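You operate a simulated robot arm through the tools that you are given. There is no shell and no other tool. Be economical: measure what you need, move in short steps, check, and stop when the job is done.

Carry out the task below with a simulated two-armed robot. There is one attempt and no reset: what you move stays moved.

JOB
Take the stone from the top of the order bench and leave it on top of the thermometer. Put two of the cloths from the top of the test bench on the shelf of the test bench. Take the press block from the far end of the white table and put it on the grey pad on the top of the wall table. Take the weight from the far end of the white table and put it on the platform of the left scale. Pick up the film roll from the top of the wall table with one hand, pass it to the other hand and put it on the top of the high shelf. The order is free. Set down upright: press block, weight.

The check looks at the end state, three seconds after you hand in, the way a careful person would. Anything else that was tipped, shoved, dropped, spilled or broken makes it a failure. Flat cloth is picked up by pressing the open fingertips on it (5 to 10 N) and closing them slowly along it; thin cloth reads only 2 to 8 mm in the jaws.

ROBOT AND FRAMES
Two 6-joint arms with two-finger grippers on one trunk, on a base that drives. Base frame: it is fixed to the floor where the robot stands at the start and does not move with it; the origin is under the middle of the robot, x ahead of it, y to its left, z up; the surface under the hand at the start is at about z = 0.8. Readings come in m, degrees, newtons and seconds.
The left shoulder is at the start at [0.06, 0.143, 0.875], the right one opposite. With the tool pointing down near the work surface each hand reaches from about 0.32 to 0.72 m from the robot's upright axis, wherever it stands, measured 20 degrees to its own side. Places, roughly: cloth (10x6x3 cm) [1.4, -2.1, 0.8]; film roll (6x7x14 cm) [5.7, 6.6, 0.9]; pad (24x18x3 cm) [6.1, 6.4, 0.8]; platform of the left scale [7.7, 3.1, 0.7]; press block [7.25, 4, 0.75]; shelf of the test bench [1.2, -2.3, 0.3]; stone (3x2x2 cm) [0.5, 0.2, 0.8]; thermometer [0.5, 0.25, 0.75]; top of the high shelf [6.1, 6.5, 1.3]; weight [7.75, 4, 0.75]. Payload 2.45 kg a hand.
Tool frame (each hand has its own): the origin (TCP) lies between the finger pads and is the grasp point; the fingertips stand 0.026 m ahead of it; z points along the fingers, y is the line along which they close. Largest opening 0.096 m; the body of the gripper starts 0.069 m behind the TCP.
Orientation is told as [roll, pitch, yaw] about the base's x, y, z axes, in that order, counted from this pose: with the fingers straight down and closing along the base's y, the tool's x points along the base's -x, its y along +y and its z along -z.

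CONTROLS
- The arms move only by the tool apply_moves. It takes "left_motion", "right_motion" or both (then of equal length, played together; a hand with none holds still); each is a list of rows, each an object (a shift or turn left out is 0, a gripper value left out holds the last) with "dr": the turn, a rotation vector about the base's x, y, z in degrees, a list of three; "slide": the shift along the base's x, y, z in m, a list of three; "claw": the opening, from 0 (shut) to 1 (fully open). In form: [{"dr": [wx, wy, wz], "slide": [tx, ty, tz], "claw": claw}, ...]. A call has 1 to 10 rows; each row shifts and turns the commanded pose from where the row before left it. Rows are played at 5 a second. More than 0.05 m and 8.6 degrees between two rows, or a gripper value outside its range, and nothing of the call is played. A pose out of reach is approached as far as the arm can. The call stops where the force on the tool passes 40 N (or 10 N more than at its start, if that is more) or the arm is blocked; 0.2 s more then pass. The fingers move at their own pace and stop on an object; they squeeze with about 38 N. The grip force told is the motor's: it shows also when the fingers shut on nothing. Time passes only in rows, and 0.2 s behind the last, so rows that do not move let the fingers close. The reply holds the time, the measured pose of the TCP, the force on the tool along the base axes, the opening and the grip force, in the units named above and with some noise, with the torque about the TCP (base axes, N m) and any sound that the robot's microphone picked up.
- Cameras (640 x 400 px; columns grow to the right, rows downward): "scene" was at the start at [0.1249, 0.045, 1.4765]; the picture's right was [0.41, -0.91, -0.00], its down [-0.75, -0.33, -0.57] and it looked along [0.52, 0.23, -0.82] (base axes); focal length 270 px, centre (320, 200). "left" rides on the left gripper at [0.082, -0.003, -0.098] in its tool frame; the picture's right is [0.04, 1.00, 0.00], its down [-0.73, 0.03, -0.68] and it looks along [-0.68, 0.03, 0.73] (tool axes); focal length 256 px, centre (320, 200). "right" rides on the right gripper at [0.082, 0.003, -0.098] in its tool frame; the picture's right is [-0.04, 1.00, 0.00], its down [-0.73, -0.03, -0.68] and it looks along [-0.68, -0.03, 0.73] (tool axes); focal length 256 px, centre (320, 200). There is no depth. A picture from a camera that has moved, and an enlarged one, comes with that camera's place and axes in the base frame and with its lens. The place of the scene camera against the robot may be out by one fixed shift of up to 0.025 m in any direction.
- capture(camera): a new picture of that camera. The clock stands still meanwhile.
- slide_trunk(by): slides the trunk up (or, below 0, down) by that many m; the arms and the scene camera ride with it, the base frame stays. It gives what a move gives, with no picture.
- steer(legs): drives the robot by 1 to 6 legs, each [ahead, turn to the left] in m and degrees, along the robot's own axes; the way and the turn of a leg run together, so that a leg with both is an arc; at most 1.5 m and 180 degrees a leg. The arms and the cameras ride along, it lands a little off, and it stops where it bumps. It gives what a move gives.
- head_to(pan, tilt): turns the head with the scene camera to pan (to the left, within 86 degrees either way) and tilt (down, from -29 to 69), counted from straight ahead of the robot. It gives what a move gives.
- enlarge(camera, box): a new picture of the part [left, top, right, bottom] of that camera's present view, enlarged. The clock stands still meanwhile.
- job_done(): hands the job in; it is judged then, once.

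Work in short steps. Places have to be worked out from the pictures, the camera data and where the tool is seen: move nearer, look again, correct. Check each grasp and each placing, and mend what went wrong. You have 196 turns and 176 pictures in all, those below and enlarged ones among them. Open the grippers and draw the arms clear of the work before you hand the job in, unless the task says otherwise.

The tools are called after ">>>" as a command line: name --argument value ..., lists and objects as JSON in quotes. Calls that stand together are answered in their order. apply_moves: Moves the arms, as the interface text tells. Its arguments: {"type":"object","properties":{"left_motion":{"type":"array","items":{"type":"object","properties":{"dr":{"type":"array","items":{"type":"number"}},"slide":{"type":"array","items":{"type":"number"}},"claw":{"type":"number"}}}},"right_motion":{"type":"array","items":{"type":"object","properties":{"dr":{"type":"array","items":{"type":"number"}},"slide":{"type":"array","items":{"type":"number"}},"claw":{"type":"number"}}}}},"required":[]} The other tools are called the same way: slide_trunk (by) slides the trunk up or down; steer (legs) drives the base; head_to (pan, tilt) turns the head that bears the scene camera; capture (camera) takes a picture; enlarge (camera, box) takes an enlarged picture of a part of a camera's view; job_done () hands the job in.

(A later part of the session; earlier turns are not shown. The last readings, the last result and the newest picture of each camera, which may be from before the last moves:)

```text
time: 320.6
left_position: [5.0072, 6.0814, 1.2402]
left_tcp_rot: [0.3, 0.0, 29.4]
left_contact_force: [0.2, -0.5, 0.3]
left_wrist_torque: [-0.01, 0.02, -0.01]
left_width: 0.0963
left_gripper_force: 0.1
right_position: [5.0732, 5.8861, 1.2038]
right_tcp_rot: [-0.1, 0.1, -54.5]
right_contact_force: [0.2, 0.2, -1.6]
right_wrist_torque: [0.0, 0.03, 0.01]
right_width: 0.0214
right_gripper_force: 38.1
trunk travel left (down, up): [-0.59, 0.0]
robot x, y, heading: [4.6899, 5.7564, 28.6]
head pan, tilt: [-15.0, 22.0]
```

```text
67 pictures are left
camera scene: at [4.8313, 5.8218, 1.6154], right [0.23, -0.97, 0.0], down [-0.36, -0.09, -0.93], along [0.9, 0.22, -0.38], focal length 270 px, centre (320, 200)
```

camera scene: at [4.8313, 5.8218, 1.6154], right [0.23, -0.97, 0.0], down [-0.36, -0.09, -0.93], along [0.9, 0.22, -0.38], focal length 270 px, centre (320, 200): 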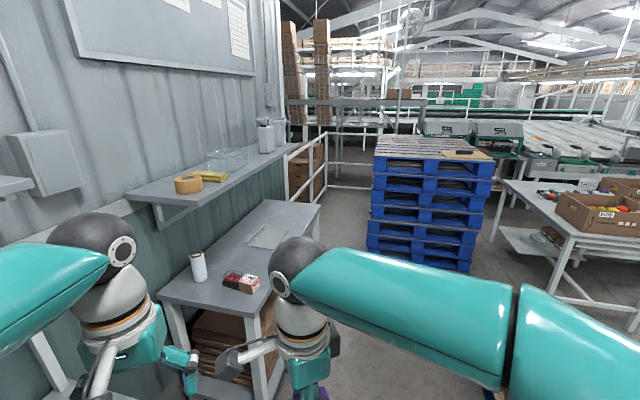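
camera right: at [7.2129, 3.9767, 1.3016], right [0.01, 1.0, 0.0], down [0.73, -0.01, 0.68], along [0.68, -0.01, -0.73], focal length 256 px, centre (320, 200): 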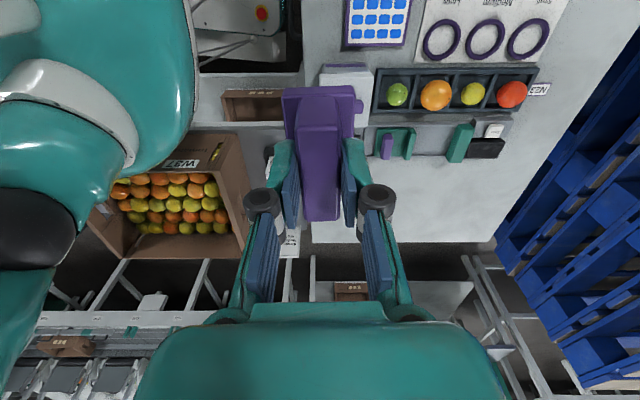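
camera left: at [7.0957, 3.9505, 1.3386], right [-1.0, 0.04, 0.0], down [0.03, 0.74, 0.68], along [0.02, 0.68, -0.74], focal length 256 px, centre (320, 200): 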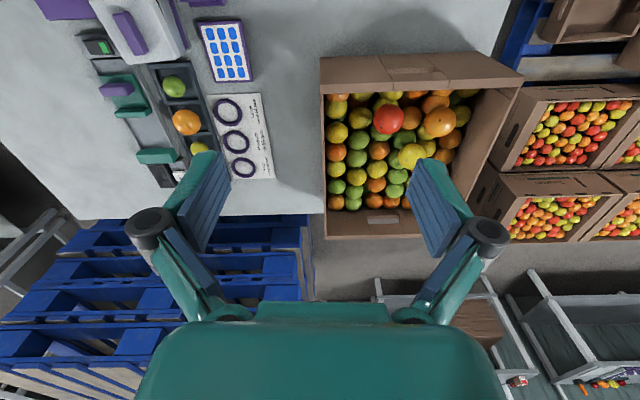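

Film roll ≈[5.68,6.59], pad ≈[6.1,6.43], table front y≈6.25. Drive along the table to x≈5.85 and turn to face it.

>>> steer --legs '[[0, -28.6], [1.16, 0], [0, 45]]'

>>> steer --legs '[[0, 44]]'

>>> head_to --pan 0 --tilt 40

>>> capture --camera "scene"

```text
time: 330.5
left_position: [6.0687, 6.1456, 1.2424]
left_tcp_rot: [0.2, 0.1, 45.1]
left_contact_force: [0.4, -0.2, -0.2]
left_wrist_torque: [0.0, -0.02, 0.01]
left_width: 0.096
left_gripper_force: 0.0
right_position: [6.1832, 5.9738, 1.2031]
right_tcp_rot: [0.0, 0.2, -38.8]
right_contact_force: [-0.4, 0.2, -1.0]
right_wrist_torque: [0.0, 0.01, 0.0]
right_width: 0.021
right_gripper_force: 38.1
trunk travel left (down, up): [-0.59, 0.0]
robot x, y, heading: [5.8683, 5.7244, 44.0]
head pan, tilt: [-15.0, 22.0]
```

```text
time: 333.1
left_position: [5.7189, 6.1659, 1.2425]
left_tcp_rot: [0.2, 0.2, 89.3]
left_contact_force: [0.6, 0.7, 0.0]
left_wrist_torque: [-0.04, -0.02, -0.02]
left_width: 0.0959
left_gripper_force: 0.2
right_position: [5.9221, 6.125, 1.2038]
right_tcp_rot: [-0.2, 0.1, 5.4]
right_contact_force: [0.5, 0.5, -0.8]
right_wrist_torque: [0.01, 0.01, -0.01]
right_width: 0.021
right_gripper_force: 38.0
trunk travel left (down, up): [-0.59, 0.0]
robot x, y, heading: [5.9009, 5.7213, 87.9]
head pan, tilt: [-15.0, 22.0]
```

```text
time: 334.0
left_position: [5.7206, 6.1651, 1.2431]
left_tcp_rot: [0.3, 0.1, 89.3]
left_contact_force: [0.6, 0.3, -0.6]
left_wrist_torque: [-0.02, 0.06, 0.02]
left_width: 0.0961
left_gripper_force: 0.0
right_position: [5.9242, 6.124, 1.2041]
right_tcp_rot: [0.0, 0.2, 5.4]
right_contact_force: [-0.2, -0.4, -0.3]
right_wrist_torque: [0.0, 0.07, -0.01]
right_width: 0.0212
right_gripper_force: 37.7
trunk travel left (down, up): [-0.59, 0.0]
robot x, y, heading: [5.8999, 5.7227, 88.1]
head pan, tilt: [0.0, 40.0]
```

```text
66 pictures are left
camera scene: at [5.9082, 5.8858, 1.5874], right [1.0, -0.04, 0.0], down [-0.03, -0.64, -0.77], along [0.03, 0.77, -0.64], focal length 270 px, centre (320, 200)
```

scene: 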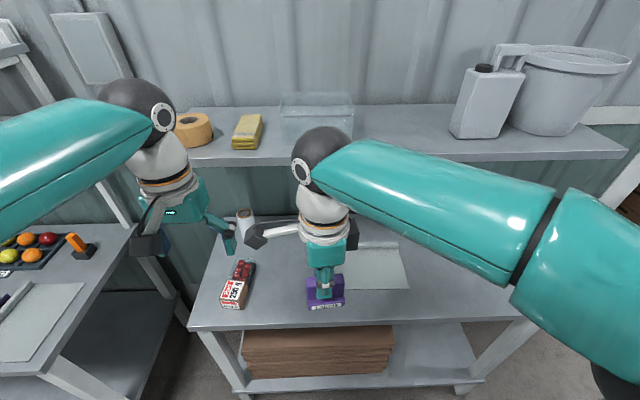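

Pad centre ≈[6.118,6.443]; the free spot on the shelf is right of the clear box, ≈[6.14,6.5]. Lower both hands below shelf height before moving nearer.

>>> apply_moves --left_motion '[{"slide": [0, -0.02, -0.04]}, {"slide": [0, -0.02, -0.04]}, {"slide": [0, -0.02, -0.04]}, {"slide": [0, -0.01, -0.04]}, {"slide": [0, 0, -0.04]}, {"slide": [0, 0, -0.04]}]' --right_motion '[{"slide": [0.02, 0, -0.04]}, {"slide": [0.02, 0, -0.04]}, {"slide": [0.02, 0, -0.04]}, {"slide": [0.02, 0, -0.04]}, {"slide": [0.02, 0, -0.04]}, {"slide": [0.02, 0, 0]}]'

>>> steer --legs '[[0.14, 0]]'

>>> capture --camera "scene"

```text
time: 335.4
left_position: [5.7173, 6.0942, 1.0046]
left_tcp_rot: [0.2, 0.0, 89.3]
left_contact_force: [-0.7, -0.1, 0.5]
left_wrist_torque: [-0.01, -0.01, -0.01]
left_width: 0.0958
left_gripper_force: 0.0
right_position: [6.043, 6.1239, 1.0035]
right_tcp_rot: [-0.1, 0.1, 5.5]
right_contact_force: [0.4, -0.6, -0.7]
right_wrist_torque: [-0.02, 0.03, -0.01]
right_width: 0.0209
right_gripper_force: 38.2
trunk travel left (down, up): [-0.59, 0.0]
robot x, y, heading: [5.9011, 5.7262, 87.8]
head pan, tilt: [0.0, 40.0]
```

```text
time: 336.7
left_position: [5.7209, 6.2381, 1.0027]
left_tcp_rot: [0.2, 0.3, 89.4]
left_contact_force: [0.2, 1.1, -0.5]
left_wrist_torque: [-0.04, 0.0, 0.0]
left_width: 0.0961
left_gripper_force: 0.0
right_position: [6.0478, 6.2677, 1.0037]
right_tcp_rot: [-0.2, 0.1, 5.5]
right_contact_force: [-0.1, 1.4, -1.0]
right_wrist_torque: [-0.09, -0.01, 0.03]
right_width: 0.0211
right_gripper_force: 37.7
trunk travel left (down, up): [-0.59, 0.0]
robot x, y, heading: [5.9042, 5.8685, 87.7]
head pan, tilt: [0.0, 40.0]
```

```text
65 pictures are left
camera scene: at [5.9106, 6.0311, 1.587], right [1.0, -0.03, 0.0], down [-0.02, -0.64, -0.76], along [0.03, 0.76, -0.64], focal length 270 px, centre (320, 200)
```

scene: 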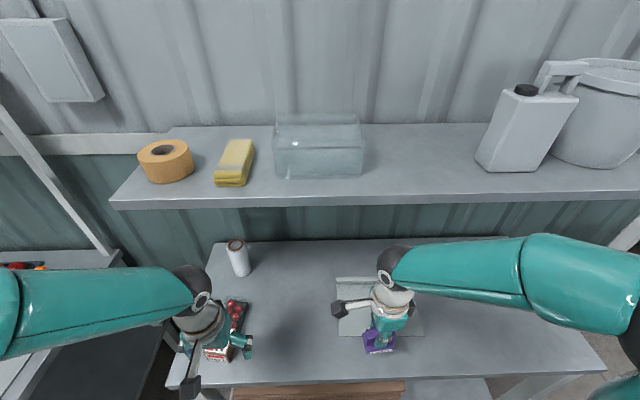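

Shelf top ≈1.235, front edge y≈6.467. Move the press block over the pad beneath the shelf level.

>>> apply_moves --right_motion '[{"slide": [0.02, 0.03, 0], "dr": [0, 0, -3]}, {"slide": [0.02, 0.03, 0], "dr": [0, 0, -2]}, {"slide": [0.02, 0.035, -0.01]}, {"slide": [0.01, 0.035, -0.02]}, {"slide": [0, 0.04, -0.02]}, {}]'

>>> capture --camera "right"

>>> capture --camera "scene"

```text
time: 338.1
left_position: [5.7227, 6.2329, 1.0036]
left_tcp_rot: [0.1, -0.1, 89.4]
left_contact_force: [-0.4, 0.5, 0.5]
left_wrist_torque: [0.02, 0.01, -0.01]
left_width: 0.0961
left_gripper_force: 0.1
right_position: [6.1154, 6.4303, 0.9531]
right_tcp_rot: [-0.1, 0.0, 0.7]
right_contact_force: [-0.2, 0.2, -1.2]
right_wrist_torque: [-0.01, -0.02, 0.02]
right_width: 0.0211
right_gripper_force: 38.3
trunk travel left (down, up): [-0.59, 0.0]
robot x, y, heading: [5.9114, 5.8661, 88.1]
head pan, tilt: [0.0, 40.0]
```

```text
64 pictures are left
camera right: at [6.0335, 6.4346, 1.0535], right [0.03, 1.0, 0.0], down [0.73, -0.02, 0.68], along [0.68, -0.02, -0.74], focal length 256 px, centre (320, 200)
```

right: 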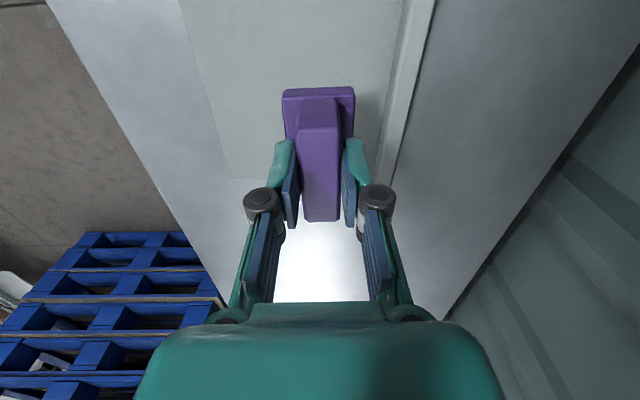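

```text
63 pictures are left
camera scene: at [5.9115, 6.0224, 1.5875], right [1.0, -0.03, 0.0], down [-0.02, -0.64, -0.77], along [0.03, 0.77, -0.64], focal length 270 px, centre (320, 200)
```

scene: 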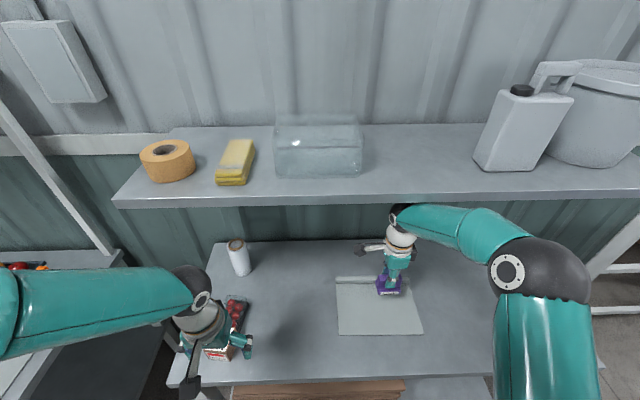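

Shift slightly toward the pad's centre (y≈6.418) and lower.

>>> apply_moves --right_motion '[{"slide": [-0.003, -0.012, -0.03]}, {"slide": [0, 0, -0.025]}, {"slide": [0, 0, -0.01]}, {"slide": [0, 0, -0.005]}, {}]'

>>> capture --camera "right"

```text
time: 339.3
left_position: [5.7219, 6.2344, 1.0053]
left_tcp_rot: [0.2, 0.0, 89.6]
left_contact_force: [-0.3, 0.1, 0.1]
left_wrist_torque: [0.02, 0.02, -0.02]
left_width: 0.096
left_gripper_force: 0.1
right_position: [6.1134, 6.4228, 0.8893]
right_tcp_rot: [0.4, 0.0, 0.6]
right_contact_force: [0.4, 3.0, 22.0]
right_wrist_torque: [0.05, 0.13, 0.01]
right_width: 0.0212
right_gripper_force: 38.0
trunk travel left (down, up): [-0.59, 0.0]
robot x, y, heading: [5.907, 5.8667, 88.2]
head pan, tilt: [0.0, 40.0]
```

```text
62 pictures are left
camera right: at [6.0301, 6.4261, 0.988], right [0.03, 1.0, 0.01], down [0.73, -0.03, 0.68], along [0.68, -0.01, -0.73], focal length 256 px, centre (320, 200)
```

right: 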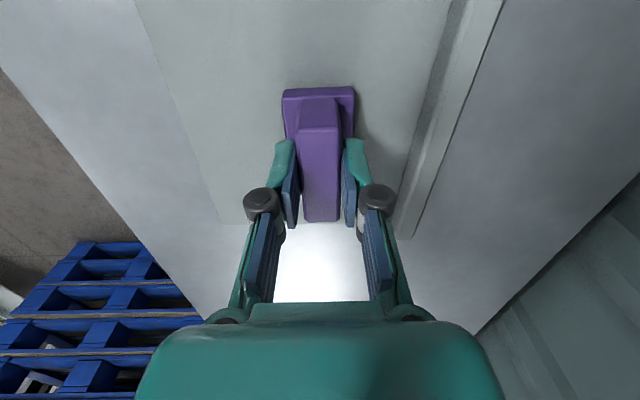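

Contact; block sits in the middle of the pad. Ease off, release and rise.

>>> apply_moves --right_motion '[{"slide": [0, 0, 0.003]}, {}, {"claw": 0.32}, {"claw": 0.42}, {"claw": 0.5}, {}, {"slide": [0, 0, 0.03]}, {"slide": [0, -0.01, 0.035]}, {}]'

>>> capture --camera "right"

>>> enlarge --camera "scene" --box '[180, 190, 440, 352]'

```text
time: 341.3
left_position: [5.722, 6.2366, 1.0032]
left_tcp_rot: [0.1, 0.1, 89.4]
left_contact_force: [-0.5, 0.3, 0.8]
left_wrist_torque: [0.01, -0.01, 0.03]
left_width: 0.0962
left_gripper_force: 0.2
right_position: [6.1131, 6.4142, 0.9539]
right_tcp_rot: [-0.2, 0.0, 0.6]
right_contact_force: [-0.2, 0.0, -0.2]
right_wrist_torque: [-0.03, 0.04, -0.03]
right_width: 0.048
right_gripper_force: 0.0
trunk travel left (down, up): [-0.59, 0.0]
robot x, y, heading: [5.9073, 5.8661, 88.2]
head pan, tilt: [0.0, 40.0]
```

```text
61 pictures are left
camera right: at [6.0301, 6.4167, 1.0535], right [0.03, 1.0, 0.0], down [0.73, -0.02, 0.68], along [0.68, -0.02, -0.73], focal length 256 px, centre (320, 200)
```

right: 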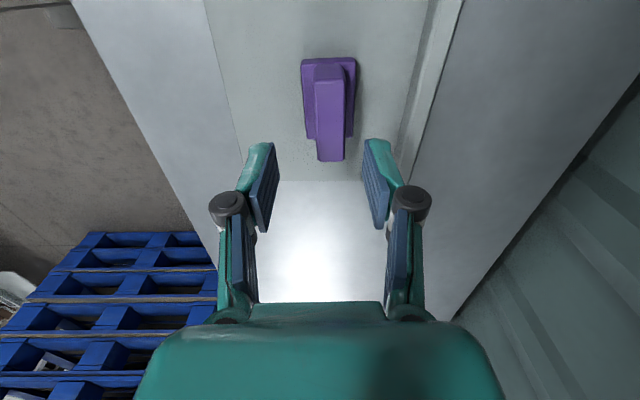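

```text
2.46 times, centred on (310, 271) of scene
camera zoom: at [5.9107, 6.0293, 1.5872], right [1.0, -0.03, 0.0], down [-0.02, -0.64, -0.77], along [0.03, 0.76, -0.64], focal length 664 px, centre (345, 25)
```

zoom: 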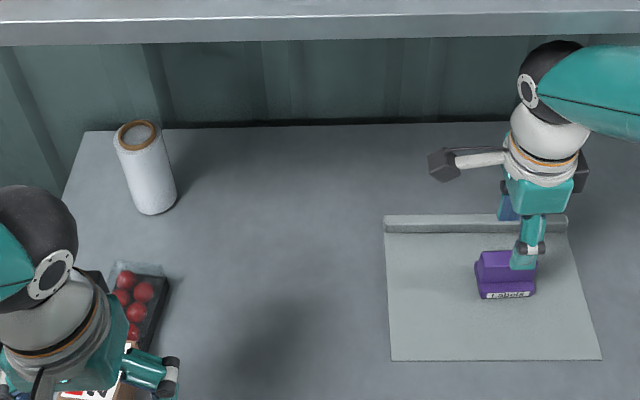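

Press block stands on the pad. Next the film roll at ≈[5.676,6.572]. Retract the right hand, shift the robot 4 cm closer.

>>> apply_moves --right_motion '[{"slide": [0.01, -0.045, 0.01]}, {"slide": [0.01, -0.045, 0.01]}, {"slide": [0.01, -0.045, 0.01]}, {"slide": [0.01, -0.045, 0.01], "dr": [0, 0, 8.5]}, {"slide": [0.01, -0.045, 0.01], "dr": [0, 0, 8.5]}, {"slide": [0.01, -0.02, 0.02], "dr": [0, 0, 8.5]}, {"slide": [0.01, 0, 0.02], "dr": [0, 0, 8.5]}, {"dr": [0, 0, 8.5]}, {"dr": [0, 0, 8.5]}, {"dr": [0, 0, 8.5], "claw": 1}]'

>>> steer --legs '[[0.045, 0]]'

>>> capture --camera "left"

```text
time: 343.5
left_position: [5.722, 6.2362, 1.0041]
left_tcp_rot: [0.2, 0.0, 89.5]
left_contact_force: [-0.2, -0.3, 0.3]
left_wrist_torque: [-0.01, 0.0, 0.03]
left_width: 0.0959
left_gripper_force: 0.0
right_position: [6.1838, 6.1676, 1.0421]
right_tcp_rot: [0.0, 0.1, 60.3]
right_contact_force: [0.7, -0.2, 0.0]
right_wrist_torque: [-0.03, -0.01, 0.02]
right_width: 0.0954
right_gripper_force: 0.1
trunk travel left (down, up): [-0.59, 0.0]
robot x, y, heading: [5.9085, 5.8662, 88.1]
head pan, tilt: [0.0, 40.0]
```

```text
time: 344.4
left_position: [5.7226, 6.2826, 1.0027]
left_tcp_rot: [0.3, 0.3, 89.4]
left_contact_force: [0.1, 0.9, -1.2]
left_wrist_torque: [-0.04, 0.0, 0.02]
left_width: 0.0961
left_gripper_force: 0.0
right_position: [6.1857, 6.216, 1.0422]
right_tcp_rot: [0.0, 0.3, 60.1]
right_contact_force: [-0.1, 0.6, 0.2]
right_wrist_torque: [-0.07, -0.02, 0.01]
right_width: 0.0961
right_gripper_force: 0.0
trunk travel left (down, up): [-0.59, 0.0]
robot x, y, heading: [5.9066, 5.9108, 88.1]
head pan, tilt: [0.0, 40.0]
```

```text
59 pictures are left
camera left: at [5.7271, 6.2048, 1.1021], right [-1.0, -0.03, 0.0], down [-0.02, 0.74, 0.68], along [-0.02, 0.68, -0.74], focal length 256 px, centre (320, 200)
```

left: 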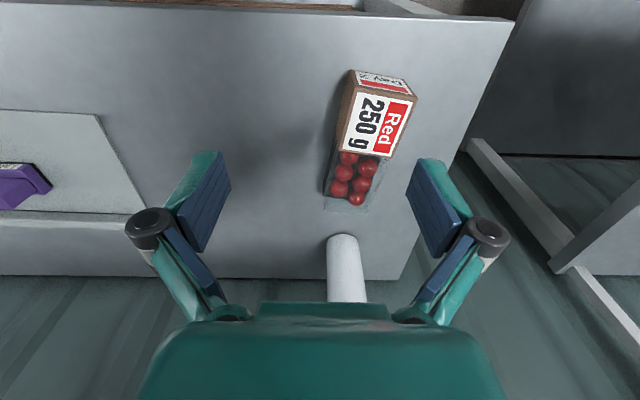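

A vertical tool would hit the shelf, so I'll tilt the left hand 45° forward, then come in at roll height above the red box.

>>> apply_moves --left_motion '[{"dr": [7.5, 0, 0], "slide": [-0.008, 0, 0]}, {"dr": [7.5, 0, 0], "slide": [-0.008, 0, 0]}, {"dr": [7.5, 0, 0], "slide": [-0.008, 0, 0]}, {"dr": [7.5, 0, 0], "slide": [-0.008, 0.01, 0]}, {"dr": [7.5, 0, 0], "slide": [-0.008, 0.02, 0]}, {"dr": [7.5, 0, 0], "slide": [-0.008, 0.03, 0]}, {"slide": [0, 0.03, 0]}, {"slide": [0, 0.03, -0.01]}, {}]'

>>> capture --camera "left"

>>> capture --camera "scene"

```text
time: 346.4
left_position: [5.6726, 6.4346, 1.008]
left_tcp_rot: [0.7, -44.9, 89.2]
left_contact_force: [0.0, 0.0, 0.9]
left_wrist_torque: [-0.05, -0.02, -0.02]
left_width: 0.0959
left_gripper_force: 0.0
left hand out of reach, approached as far as the arm can: row 3, 4, 5
right_position: [6.1853, 6.2127, 1.0441]
right_tcp_rot: [0.0, 0.0, 60.0]
right_contact_force: [0.4, -0.5, -0.7]
right_wrist_torque: [0.04, -0.01, -0.02]
right_width: 0.0961
right_gripper_force: 0.0
trunk travel left (down, up): [-0.59, 0.0]
robot x, y, heading: [5.9055, 5.9121, 87.7]
head pan, tilt: [0.0, 40.0]
```

```text
58 pictures are left
camera left: at [5.6766, 6.3081, 1.0208], right [-1.0, -0.02, -0.02], down [-0.02, 0.04, 1.0], along [-0.02, 1.0, -0.04], focal length 256 px, centre (320, 200)
```

left: 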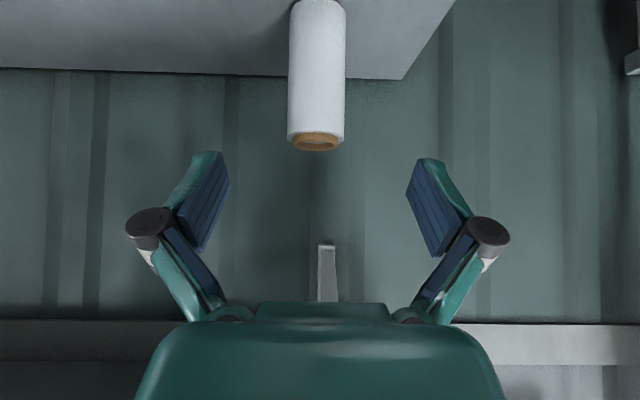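

```text
57 pictures are left
camera scene: at [5.9123, 6.0721, 1.5875], right [1.0, -0.03, 0.0], down [-0.02, -0.64, -0.77], along [0.03, 0.77, -0.64], focal length 270 px, centre (320, 200)
```

scene: 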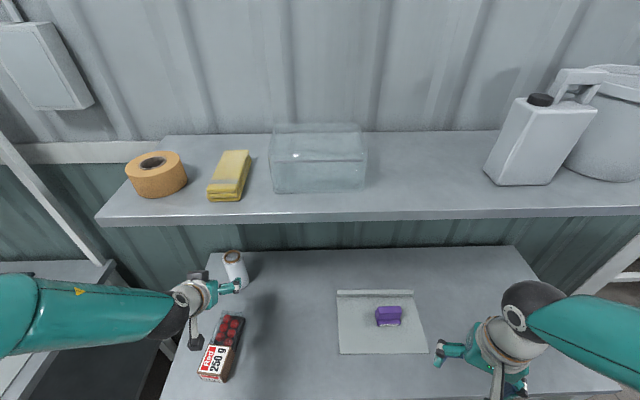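

Tilt fine; roll axis at x≈5.675, top z≈0.95, base 0.818. Advance and lower so the fingers straddle its upper part.

>>> apply_moves --left_motion '[{"slide": [0.001, 0.035, -0.015]}, {"slide": [0.001, 0.035, -0.015]}, {"slide": [0, 0.03, -0.02]}, {"slide": [0, 0.02, -0.02]}, {"slide": [0, 0.01, -0.01]}, {}]'

>>> capture --camera "left"

>>> enlarge --camera "scene" --box '[160, 230, 320, 390]'

```text
time: 347.8
left_position: [5.6732, 6.5667, 0.9289]
left_tcp_rot: [0.7, -44.9, 89.2]
left_contact_force: [0.3, 0.8, -0.2]
left_wrist_torque: [0.0, 0.03, 0.05]
left_width: 0.0959
left_gripper_force: 0.1
right_position: [6.1857, 6.2128, 1.0437]
right_tcp_rot: [0.0, 0.1, 60.1]
right_contact_force: [-0.3, -0.1, -0.6]
right_wrist_torque: [0.0, -0.02, -0.04]
right_width: 0.0959
right_gripper_force: 0.1
trunk travel left (down, up): [-0.59, 0.0]
robot x, y, heading: [5.9054, 5.9144, 88.0]
head pan, tilt: [0.0, 40.0]
```

```text
56 pictures are left
camera left: at [5.6774, 6.4409, 0.941], right [-1.0, -0.02, -0.02], down [-0.02, 0.04, 1.0], along [-0.02, 1.0, -0.04], focal length 256 px, centre (320, 200)
```

left: 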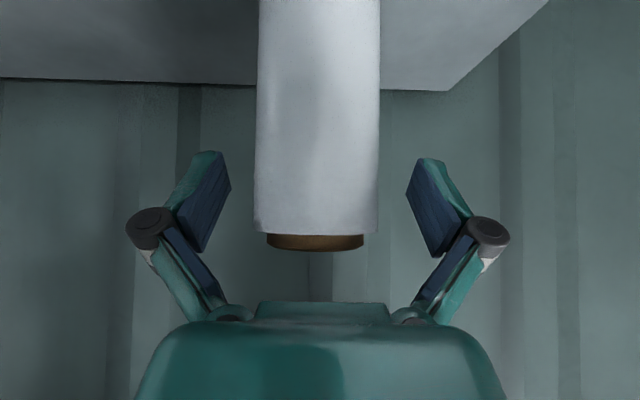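

```text
2.50 times, centred on (240, 310) of scene
camera zoom: at [5.9122, 6.0733, 1.5874], right [1.0, -0.03, 0.0], down [-0.02, -0.64, -0.77], along [0.03, 0.77, -0.64], focal length 674 px, centre (520, -75)
```

zoom: 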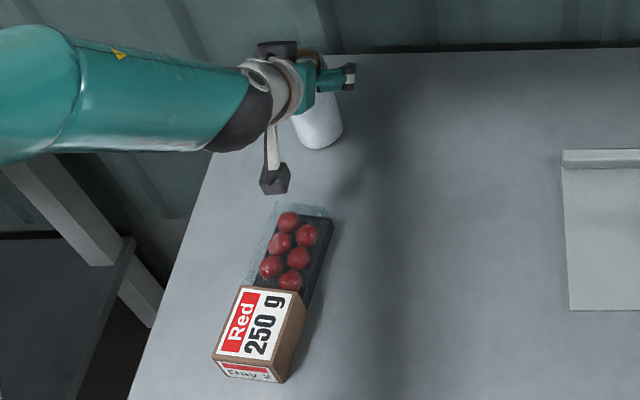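

Fingers straddle the roll. Lower 17 mm, centre by 3 mm, and close slowly.

>>> apply_moves --left_motion '[{"slide": [0.003, -0.003, -0.01]}, {"slide": [0, 0, -0.007]}, {"claw": 0.8}, {"claw": 0.65}, {"claw": 0.5}, {"claw": 0.35}, {"claw": 0.2}, {"claw": 0}, {}]'

>>> capture --camera "left"

```text
time: 349.8
left_position: [5.6776, 6.5625, 0.9112]
left_tcp_rot: [0.8, -44.9, 89.2]
left_contact_force: [-1.4, 0.9, 1.3]
left_wrist_torque: [0.12, 0.2, 0.06]
left_width: 0.0576
left_gripper_force: 38.2
right_position: [6.1848, 6.2143, 1.0432]
right_tcp_rot: [0.0, 0.1, 60.1]
right_contact_force: [0.6, -0.2, -0.2]
right_wrist_torque: [-0.01, -0.01, -0.03]
right_width: 0.0962
right_gripper_force: 0.0
trunk travel left (down, up): [-0.59, 0.0]
robot x, y, heading: [5.9118, 5.908, 88.3]
head pan, tilt: [0.0, 40.0]
```

```text
54 pictures are left
camera left: at [5.6803, 6.4374, 0.9242], right [-1.0, -0.02, -0.02], down [-0.02, 0.04, 1.0], along [-0.02, 1.0, -0.04], focal length 256 px, centre (320, 200)
```

left: 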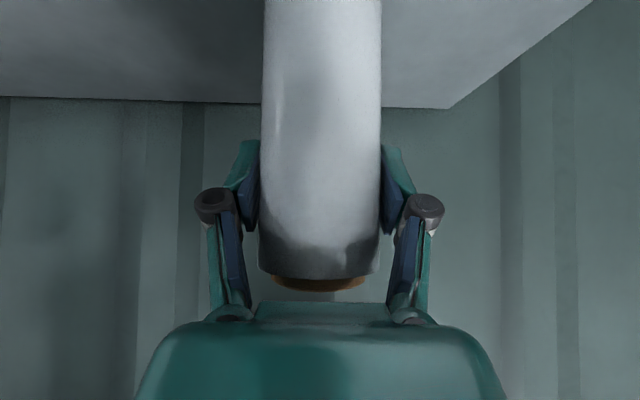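

Grip 57.6 mm. Lift and bring it back out from beneath the shelf.

>>> apply_moves --left_motion '[{"slide": [0, 0, 0.015]}, {"slide": [0, 0, 0.035]}, {"slide": [0, -0.02, 0.04]}, {"slide": [0.01, -0.045, 0]}, {"slide": [0.015, -0.045, 0]}, {"slide": [0.015, -0.045, 0]}, {"slide": [0.015, -0.045, 0]}, {"slide": [0.015, -0.04, 0]}, {"slide": [0.01, -0.03, 0]}, {}]'

>>> capture --camera "scene"

```text
time: 352.0
left_position: [5.7706, 6.3705, 1.0214]
left_tcp_rot: [0.7, -44.8, 89.2]
left_contact_force: [-0.3, 0.5, -2.7]
left_wrist_torque: [0.01, 0.02, 0.0]
left_width: 0.0575
left_gripper_force: 38.0
left hand out of reach, approached as far as the arm can: row 7, 8, 9
right_position: [6.1844, 6.2135, 1.0431]
right_tcp_rot: [-0.1, 0.1, 60.1]
right_contact_force: [-0.1, 0.4, 0.3]
right_wrist_torque: [-0.03, 0.02, 0.01]
right_width: 0.096
right_gripper_force: 0.0
trunk travel left (down, up): [-0.59, 0.0]
robot x, y, heading: [5.91, 5.9154, 87.8]
head pan, tilt: [0.0, 40.0]
```

```text
53 pictures are left
camera scene: at [5.9119, 6.0739, 1.5873], right [1.0, -0.03, 0.0], down [-0.02, -0.64, -0.77], along [0.03, 0.77, -0.64], focal length 270 px, centre (320, 200)
```

scene: 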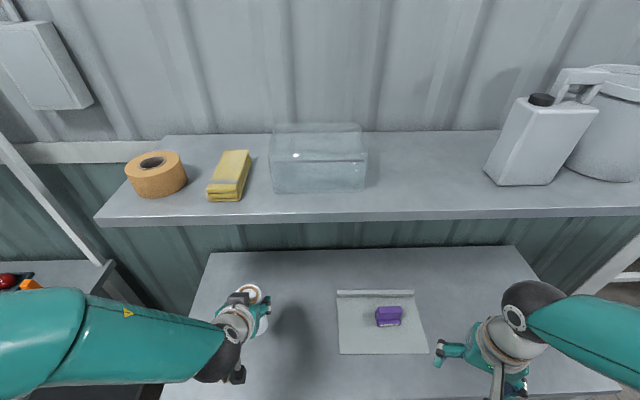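

Roll held upright. Reverse 18 cm for room, then shift the roll toward the middle and start turning the right hand.

>>> steer --legs '[[-0.18, 0]]'

>>> apply_moves --left_motion '[{"slide": [0.01, 0, 0.02]}, {"slide": [0.01, 0, 0.02]}, {"slide": [0.01, 0, 0.01]}, {"slide": [0.01, 0, 0]}, {"slide": [0.01, 0, 0]}, {"slide": [0.01, 0, 0]}, {"slide": [0.01, 0, 0]}, {}, {}, {}]' --right_motion '[{"dr": [0, 0, 7.5], "slide": [0.02, 0, 0]}, {"dr": [0, 0, 7.5], "slide": [0.02, 0, 0]}, {"dr": [0, 0, 7.5], "slide": [0.02, 0, 0]}, {"dr": [0, 0, 7.5]}, {"dr": [4.9, 4.9, 4.9]}, {"dr": [4.9, 4.9, 4.9]}, {"dr": [4.9, 4.9, 4.9]}, {"dr": [4.9, 4.9, 4.9]}, {"dr": [4.9, 4.9, 4.9]}, {"dr": [4.9, 4.9, 4.9]}]'

>>> capture --camera "scene"

```text
time: 353.5
left_position: [5.7643, 6.1881, 1.0219]
left_tcp_rot: [0.9, -44.9, 89.2]
left_contact_force: [-0.1, -0.8, -2.0]
left_wrist_torque: [0.02, 0.0, -0.01]
left_width: 0.0574
left_gripper_force: 37.9
right_position: [6.1791, 6.0315, 1.0448]
right_tcp_rot: [0.0, -0.1, 60.2]
right_contact_force: [0.0, -0.2, 0.2]
right_wrist_torque: [0.02, -0.05, 0.03]
right_width: 0.0958
right_gripper_force: 0.1
trunk travel left (down, up): [-0.59, 0.0]
robot x, y, heading: [5.9033, 5.7317, 88.1]
head pan, tilt: [0.0, 40.0]
```

```text
time: 355.7
left_position: [5.8336, 6.1892, 1.0702]
left_tcp_rot: [0.9, -44.7, 89.2]
left_contact_force: [0.3, -0.4, -2.9]
left_wrist_torque: [0.0, 0.02, 0.03]
left_width: 0.0576
left_gripper_force: 37.7
right_position: [6.2391, 6.0325, 1.0427]
right_tcp_rot: [23.4, -34.9, 113.3]
right_contact_force: [0.6, 0.4, -0.9]
right_wrist_torque: [-0.03, -0.01, -0.02]
right_width: 0.0959
right_gripper_force: 0.0
trunk travel left (down, up): [-0.59, 0.0]
robot x, y, heading: [5.9037, 5.7284, 88.0]
head pan, tilt: [0.0, 40.0]
```

```text
52 pictures are left
camera scene: at [5.9066, 5.8931, 1.5873], right [1.0, -0.03, 0.0], down [-0.02, -0.64, -0.77], along [0.03, 0.77, -0.64], focal length 270 px, centre (320, 200)
```

scene: 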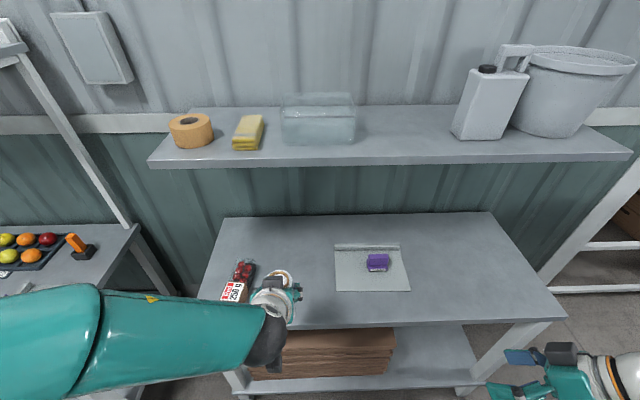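

Both fine. Finish the right hand's turn while moving it forward to the roll's y.

>>> apply_moves --right_motion '[{"dr": [4.96, 4.96, 4.96]}, {"dr": [4.96, 4.96, 4.96], "slide": [0, 0.015, 0]}, {"dr": [4.96, 4.96, 4.96], "slide": [0, 0.02, 0]}, {"dr": [4.96, 4.96, 4.96], "slide": [0, 0.02, 0]}, {"dr": [4.96, 4.96, 4.96], "slide": [0, 0.02, 0]}, {"dr": [4.96, 4.96, 4.96], "slide": [0, 0.02, 0]}, {"dr": [4.96, 4.96, 4.96], "slide": [0, 0.02, 0]}, {"dr": [4.96, 4.96, 4.96], "slide": [0, 0.02, 0]}, {}]'

>>> capture --camera "right"

>>> capture --camera "scene"

```text
time: 357.7
left_position: [5.8336, 6.1888, 1.0711]
left_tcp_rot: [0.7, -44.8, 89.2]
left_contact_force: [0.3, -0.1, -1.7]
left_wrist_torque: [0.0, -0.01, 0.0]
left_width: 0.0577
left_gripper_force: 38.3
right_position: [6.2392, 6.1671, 1.043]
right_tcp_rot: [9.4, -89.8, 170.2]
right_contact_force: [-0.5, -0.4, 0.4]
right_wrist_torque: [-0.02, 0.02, 0.01]
right_width: 0.0962
right_gripper_force: 0.0
trunk travel left (down, up): [-0.59, 0.0]
robot x, y, heading: [5.9037, 5.7308, 88.1]
head pan, tilt: [0.0, 40.0]
```

```text
51 pictures are left
camera right: at [6.3366, 6.1643, 0.9637], right [0.0, -1.0, 0.04], down [0.68, 0.03, 0.74], along [-0.74, 0.03, 0.68], focal length 256 px, centre (320, 200)
```

right: 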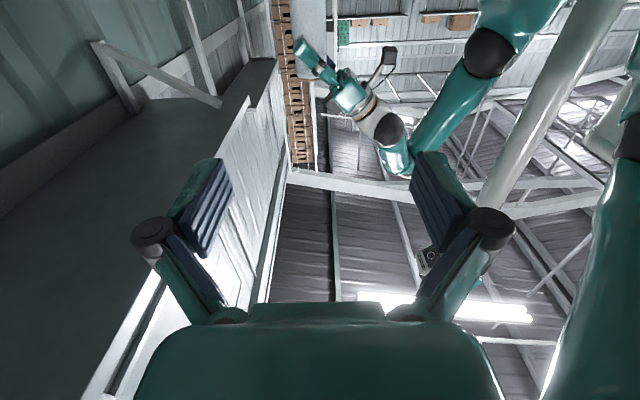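

```text
50 pictures are left
camera scene: at [5.9059, 5.892, 1.5874], right [1.0, -0.04, 0.0], down [-0.02, -0.64, -0.77], along [0.03, 0.77, -0.64], focal length 270 px, centre (320, 200)
```

scene: 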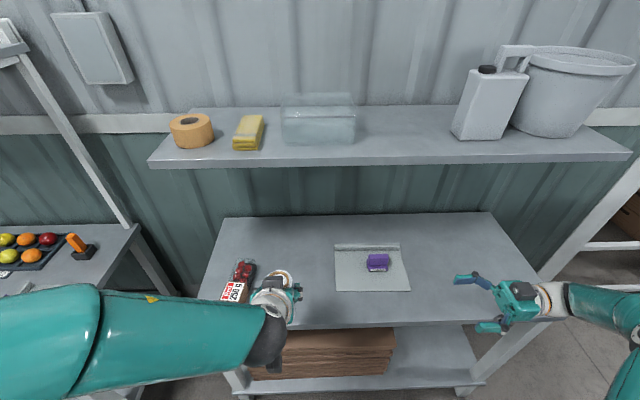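

Right hand now points left. Bring it to the roll's side, lower than the left fingers, and check.

>>> apply_moves --right_motion '[{"slide": [-0.044, 0.004, -0.005]}, {"slide": [-0.044, 0.004, -0.005]}, {"slide": [-0.044, 0.004, -0.005]}, {"slide": [-0.044, 0.004, -0.005]}, {"slide": [-0.044, 0.003, -0.005]}, {"slide": [-0.044, 0.002, -0.005]}, {"slide": [-0.035, 0.001, -0.003]}, {}]'

>>> head_to --pan 0 --tilt 60

>>> capture --camera "scene"

>>> capture --camera "right"

```text
time: 359.5
left_position: [5.8355, 6.1896, 1.0718]
left_tcp_rot: [0.7, -44.9, 89.2]
left_contact_force: [-0.8, 0.1, -2.8]
left_wrist_torque: [0.03, -0.01, -0.01]
left_width: 0.0577
left_gripper_force: 38.1
right_position: [5.9379, 6.1906, 1.0096]
right_tcp_rot: [34.4, -89.7, 145.3]
right_contact_force: [-0.5, 0.2, -0.6]
right_wrist_torque: [0.01, -0.01, -0.02]
right_width: 0.096
right_gripper_force: 0.1
trunk travel left (down, up): [-0.59, 0.0]
robot x, y, heading: [5.9003, 5.7334, 88.1]
head pan, tilt: [0.0, 40.0]
```

```text
time: 360.4
left_position: [5.8341, 6.1886, 1.071]
left_tcp_rot: [0.8, -44.8, 89.2]
left_contact_force: [-0.9, 0.2, -2.8]
left_wrist_torque: [0.04, -0.02, 0.01]
left_width: 0.0576
left_gripper_force: 37.4
right_position: [5.9386, 6.1922, 1.0089]
right_tcp_rot: [31.8, -89.7, 147.9]
right_contact_force: [-0.2, -0.3, -0.2]
right_wrist_torque: [-0.03, -0.01, -0.01]
right_width: 0.096
right_gripper_force: 0.1
trunk travel left (down, up): [-0.59, 0.0]
robot x, y, heading: [5.9058, 5.7323, 87.8]
head pan, tilt: [0.0, 60.0]
```

```text
49 pictures are left
camera scene: at [5.9054, 5.8748, 1.5606], right [1.0, -0.04, 0.0], down [-0.03, -0.87, -0.5], along [0.02, 0.5, -0.87], focal length 270 px, centre (320, 200)
```

scene: 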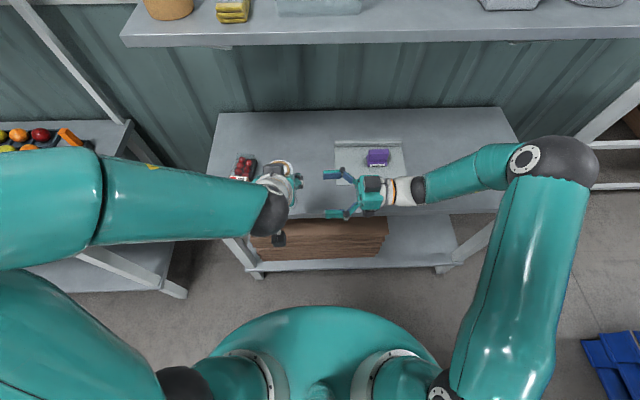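

```text
48 pictures are left
camera right: at [6.0362, 6.1877, 0.9294], right [0.0, -1.0, 0.04], down [0.68, 0.03, 0.74], along [-0.74, 0.03, 0.68], focal length 256 px, centre (320, 200)
```

right: 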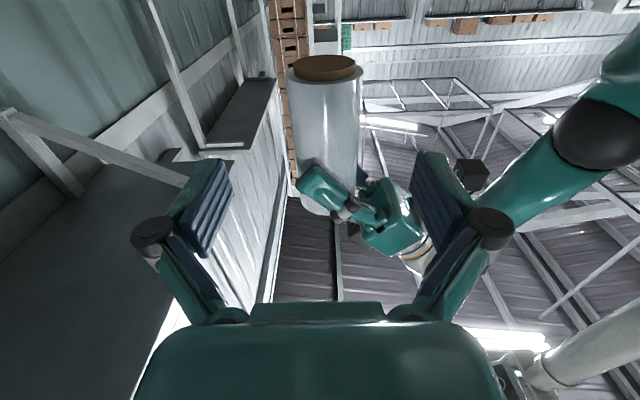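

Lined up with the lower part of the roll. Advance and close the right hand on it.

>>> apply_moves --right_motion '[{"slide": [-0.03, 0, 0]}, {"slide": [-0.03, -0.001, 0]}, {"slide": [-0.025, 0, 0]}, {"slide": [-0.015, 0, 0]}, {}]'

>>> capture --camera "right"

>>> enlarge --camera "scene" --box '[220, 130, 420, 255]'

```text
time: 361.6
left_position: [5.8347, 6.1897, 1.0717]
left_tcp_rot: [0.8, -44.8, 89.3]
left_contact_force: [-0.2, -0.1, -2.9]
left_wrist_torque: [0.0, -0.01, 0.02]
left_width: 0.0576
left_gripper_force: 38.2
right_position: [5.8397, 6.1901, 1.0103]
right_tcp_rot: [30.3, -89.7, 149.6]
right_contact_force: [0.1, -0.7, 1.0]
right_wrist_torque: [0.0, 0.0, 0.02]
right_width: 0.0958
right_gripper_force: 0.1
trunk travel left (down, up): [-0.59, 0.0]
robot x, y, heading: [5.9004, 5.7354, 88.2]
head pan, tilt: [0.0, 60.0]
```

```text
47 pictures are left
camera right: at [5.9364, 6.1866, 0.9302], right [0.0, -1.0, 0.04], down [0.68, 0.03, 0.74], along [-0.74, 0.03, 0.67], focal length 256 px, centre (320, 200)
```

right: 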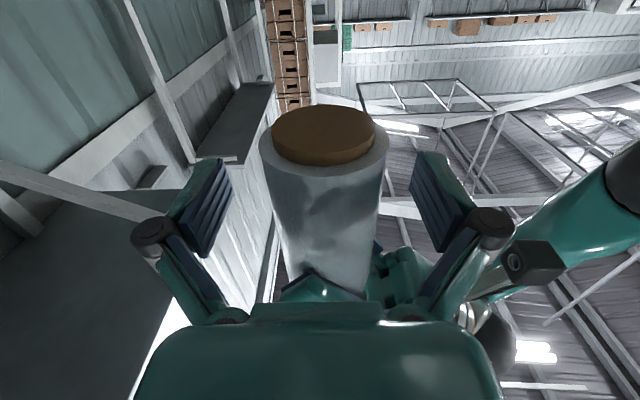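

```text
3.20 times, centred on (320, 192) of scene
camera zoom: at [5.9054, 5.8748, 1.5606], right [1.0, -0.04, 0.0], down [-0.03, -0.87, -0.5], along [0.02, 0.5, -0.87], focal length 863 px, centre (320, 224)
```

zoom: 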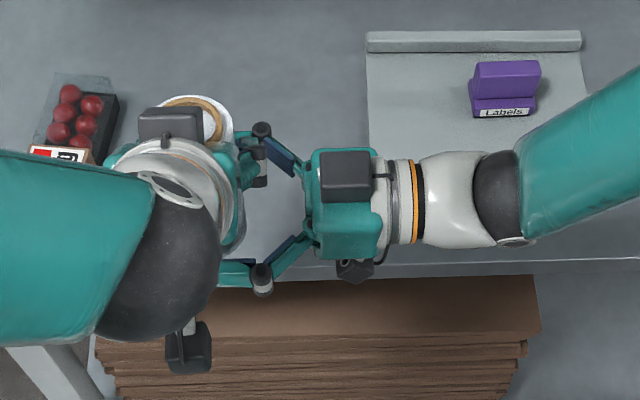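

Straddled. Close the right hand.

>>> apply_moves --right_motion '[{"claw": 0.8}, {"claw": 0.65}, {"claw": 0.5}, {"claw": 0.3}, {"claw": 0}, {}, {}]'

>>> capture --camera "right"

```text
time: 363.2
left_position: [5.8338, 6.1893, 1.0709]
left_tcp_rot: [0.7, -45.0, 89.3]
left_contact_force: [-9.5, 25.0, -7.9]
left_wrist_torque: [0.75, 0.29, 0.12]
left_width: 0.0576
left_gripper_force: 38.1
right_position: [5.8396, 6.1885, 1.0098]
right_tcp_rot: [26.5, -89.7, 153.6]
right_contact_force: [8.2, -24.5, 4.9]
right_wrist_torque: [0.79, 0.31, 0.0]
right_width: 0.0614
right_gripper_force: 38.1
trunk travel left (down, up): [-0.59, 0.0]
robot x, y, heading: [5.9015, 5.7309, 88.1]
head pan, tilt: [0.0, 60.0]
```

```text
45 pictures are left
camera right: at [5.9364, 6.1857, 0.9301], right [0.0, -1.0, 0.04], down [0.68, 0.03, 0.74], along [-0.74, 0.03, 0.68], focal length 256 px, centre (320, 200)
```

right: 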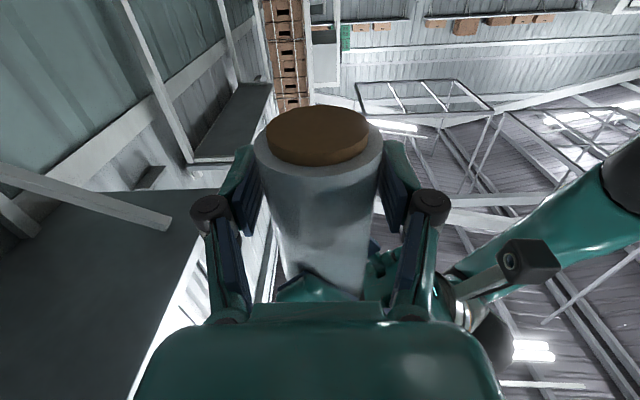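

Right hand holds at 61 mm. Open the left hand and back it off along its own axis.

>>> apply_moves --left_motion '[{"claw": 0.7}, {"claw": 0.85}, {"claw": 1}, {}, {"slide": [0, -0.025, 0.025]}, {"slide": [0, -0.025, 0.03]}, {"slide": [-0.02, -0.02, 0.03]}, {"slide": [-0.035, 0, 0.02]}, {"slide": [-0.04, 0, 0]}, {"slide": [-0.04, 0, 0]}]'

>>> capture --camera "right"

>>> capture --camera "scene"

```text
time: 365.4
left_position: [5.7001, 6.1198, 1.1768]
left_tcp_rot: [0.9, -44.9, 89.2]
left_contact_force: [0.4, 0.4, -0.6]
left_wrist_torque: [-0.01, -0.01, -0.01]
left_width: 0.0962
left_gripper_force: 0.0
right_position: [5.8386, 6.1898, 1.0092]
right_tcp_rot: [25.2, -89.7, 154.6]
right_contact_force: [-1.2, -0.1, -0.5]
right_wrist_torque: [0.01, -0.03, -0.02]
right_width: 0.0612
right_gripper_force: 38.4
trunk travel left (down, up): [-0.59, 0.0]
robot x, y, heading: [5.9011, 5.7299, 88.0]
head pan, tilt: [0.0, 60.0]
```

```text
44 pictures are left
camera right: at [5.9363, 6.186, 0.9305], right [0.0, -1.0, 0.04], down [0.68, 0.03, 0.74], along [-0.74, 0.03, 0.67], focal length 256 px, centre (320, 200)
```

right: 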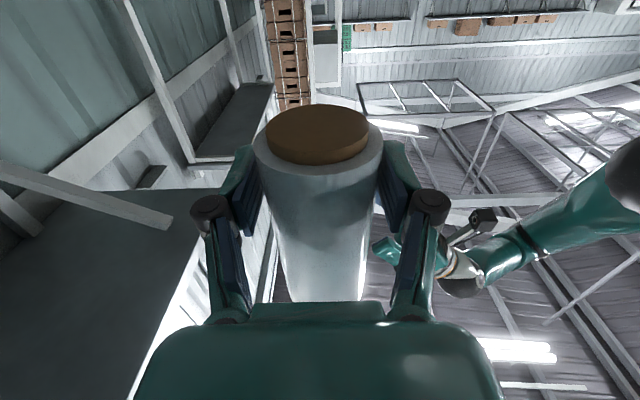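

```text
43 pictures are left
camera scene: at [5.9049, 5.8739, 1.5607], right [1.0, -0.04, 0.0], down [-0.03, -0.87, -0.5], along [0.02, 0.5, -0.87], focal length 270 px, centre (320, 200)
```

scene: 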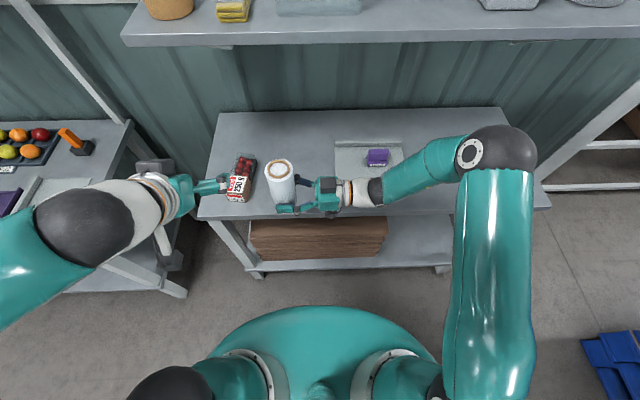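

Handover worked; the right hand alone holds the roll (base ≈3 cm below its TCP). Raise it above shelf level.

>>> apply_moves --right_motion '[{"slide": [0.01, 0, 0.04]}, {"slide": [0.015, 0, 0.04]}, {"slide": [0.02, 0, 0.04]}, {"slide": [0.02, 0, 0.04]}, {"slide": [0.02, 0, 0.04]}, {"slide": [0.02, 0, 0.04]}, {"slide": [0.02, 0, 0.04]}, {"slide": [0.02, 0, 0.04]}, {"slide": [0.02, 0, 0.02]}, {}]'

>>> head_to --pan 0 --tilt 30

>>> capture --camera "scene"

```text
time: 367.6
left_position: [5.6997, 6.1201, 1.1756]
left_tcp_rot: [0.7, -44.9, 89.3]
left_contact_force: [0.3, 0.4, 0.3]
left_wrist_torque: [0.02, -0.02, -0.01]
left_width: 0.0963
left_gripper_force: 0.1
right_position: [6.0055, 6.188, 1.3489]
right_tcp_rot: [30.8, -89.9, 149.1]
right_contact_force: [-0.5, 0.4, -3.1]
right_wrist_torque: [0.0, 0.02, 0.02]
right_width: 0.0612
right_gripper_force: 37.6
trunk travel left (down, up): [-0.59, 0.0]
robot x, y, heading: [5.8996, 5.7313, 87.8]
head pan, tilt: [0.0, 60.0]
```

```text
time: 368.5
left_position: [5.7001, 6.1215, 1.175]
left_tcp_rot: [0.8, -44.8, 89.2]
left_contact_force: [-0.2, 0.1, 0.7]
left_wrist_torque: [-0.01, -0.01, 0.0]
left_width: 0.096
left_gripper_force: 0.2
right_position: [6.0067, 6.1889, 1.3491]
right_tcp_rot: [32.4, -89.7, 147.3]
right_contact_force: [0.0, 0.4, -2.3]
right_wrist_torque: [-0.04, -0.04, 0.0]
right_width: 0.0611
right_gripper_force: 37.9
trunk travel left (down, up): [-0.59, 0.0]
robot x, y, heading: [5.9044, 5.7297, 87.9]
head pan, tilt: [0.0, 30.0]
```

```text
42 pictures are left
camera scene: at [5.9063, 5.8983, 1.6026], right [1.0, -0.03, 0.0], down [-0.02, -0.5, -0.87], along [0.03, 0.86, -0.5], focal length 270 px, centre (320, 200)
```

scene: 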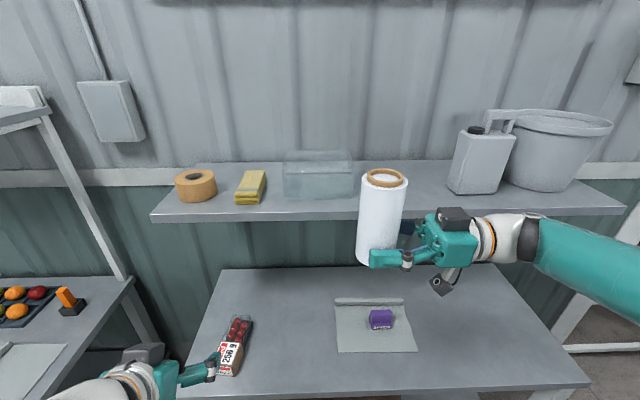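

Roll upright at height. Turn the right hand to point forward (-90° yaw), moving toward [6.16,6.37].

>>> apply_moves --right_motion '[{"dr": [0, 0, -8.5], "slide": [0.015, 0.018, 0]}, {"dr": [0, 0, -8.5], "slide": [0.015, 0.018, 0]}, {"dr": [0, 0, -8.5], "slide": [0.015, 0.018, 0]}, {"dr": [0, 0, -8.5], "slide": [0.015, 0.018, 0]}, {"dr": [0, 0, -8.5], "slide": [0.015, 0.018, 0]}, {"dr": [0, 0, -8.5], "slide": [0.015, 0.018, 0]}, {"dr": [0, 0, -8.5], "slide": [0.015, 0.018, 0]}, {"dr": [0, 0, -8.5], "slide": [0.015, 0.018, 0]}, {"dr": [0, 0, -8.5], "slide": [0.015, 0.018, 0]}, {"dr": [0, 0, -8.5], "slide": [0.015, 0.015, 0]}]'

>>> capture --camera "scene"

```text
time: 370.7
left_position: [5.7021, 6.1215, 1.1744]
left_tcp_rot: [0.7, -44.7, 89.1]
left_contact_force: [0.6, 0.4, -0.1]
left_wrist_torque: [0.0, -0.01, -0.01]
left_width: 0.096
left_gripper_force: 0.0
right_position: [6.1686, 6.3645, 1.354]
right_tcp_rot: [29.2, -89.5, 69.1]
right_contact_force: [1.2, 0.5, -1.8]
right_wrist_torque: [-0.02, 0.01, 0.0]
right_width: 0.0615
right_gripper_force: 37.5
right hand out of reach, approached as far as the arm can: row 10
trunk travel left (down, up): [-0.59, 0.0]
robot x, y, heading: [5.9015, 5.7289, 87.9]
head pan, tilt: [0.0, 30.0]
```

```text
41 pictures are left
camera scene: at [5.9073, 5.8984, 1.6026], right [1.0, -0.04, 0.0], down [-0.02, -0.5, -0.87], along [0.03, 0.87, -0.5], focal length 270 px, centre (320, 200)
```

scene: 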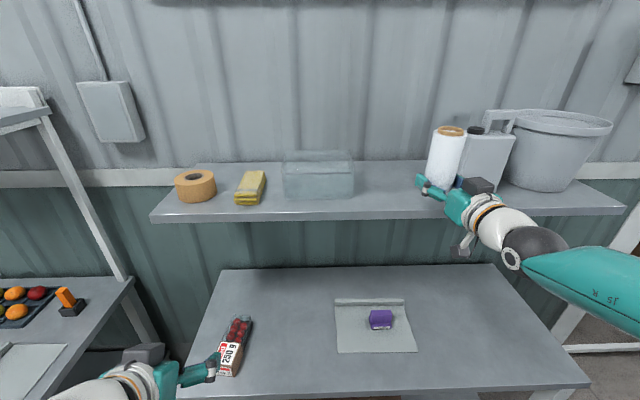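

Hand points forward, roll upright. Drive 15 cm ahead to bring it over the shelf.

>>> steer --legs '[[0.15, 0]]'

>>> capture --camera "scene"

>>> capture --camera "right"

```text
time: 372.0
left_position: [5.7068, 6.2454, 1.177]
left_tcp_rot: [0.8, -44.8, 88.9]
left_contact_force: [0.3, 0.0, 0.4]
left_wrist_torque: [0.02, 0.0, -0.04]
left_width: 0.0963
left_gripper_force: 0.1
right_position: [6.1741, 6.4845, 1.3538]
right_tcp_rot: [21.6, -88.3, 76.5]
right_contact_force: [-1.3, -2.3, -2.3]
right_wrist_torque: [-0.1, 0.05, -0.07]
right_width: 0.0612
right_gripper_force: 38.5
trunk travel left (down, up): [-0.59, 0.0]
robot x, y, heading: [5.9049, 5.8555, 88.0]
head pan, tilt: [0.0, 30.0]
stopped in leg 1: the force on the tool passed its limit at 119 N (the readings are from after the stop); the commanded pose is now the measured one
```

```text
40 pictures are left
camera scene: at [5.9106, 6.0219, 1.6026], right [1.0, -0.04, 0.0], down [-0.02, -0.5, -0.87], along [0.03, 0.87, -0.5], focal length 270 px, centre (320, 200)
```

scene: 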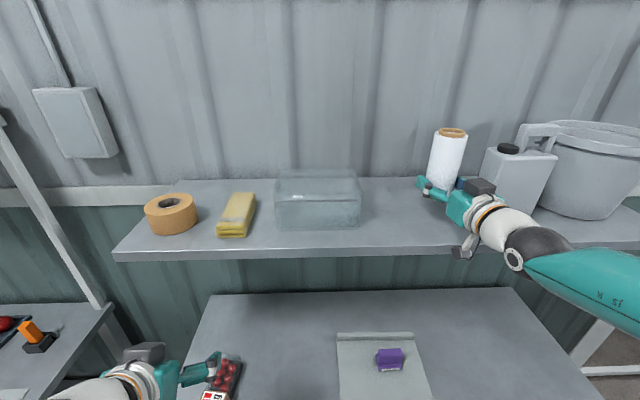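

```text
39 pictures are left
camera right: at [6.1831, 6.3858, 1.2761], right [-0.99, -0.14, 0.05], down [0.13, -0.65, 0.75], along [-0.07, 0.75, 0.66], focal length 256 px, centre (320, 200)
```

right: 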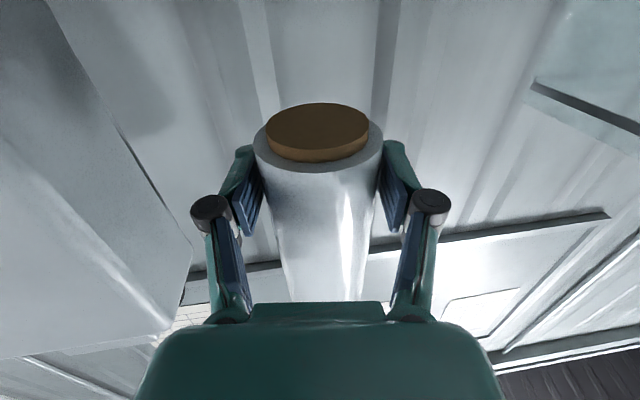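

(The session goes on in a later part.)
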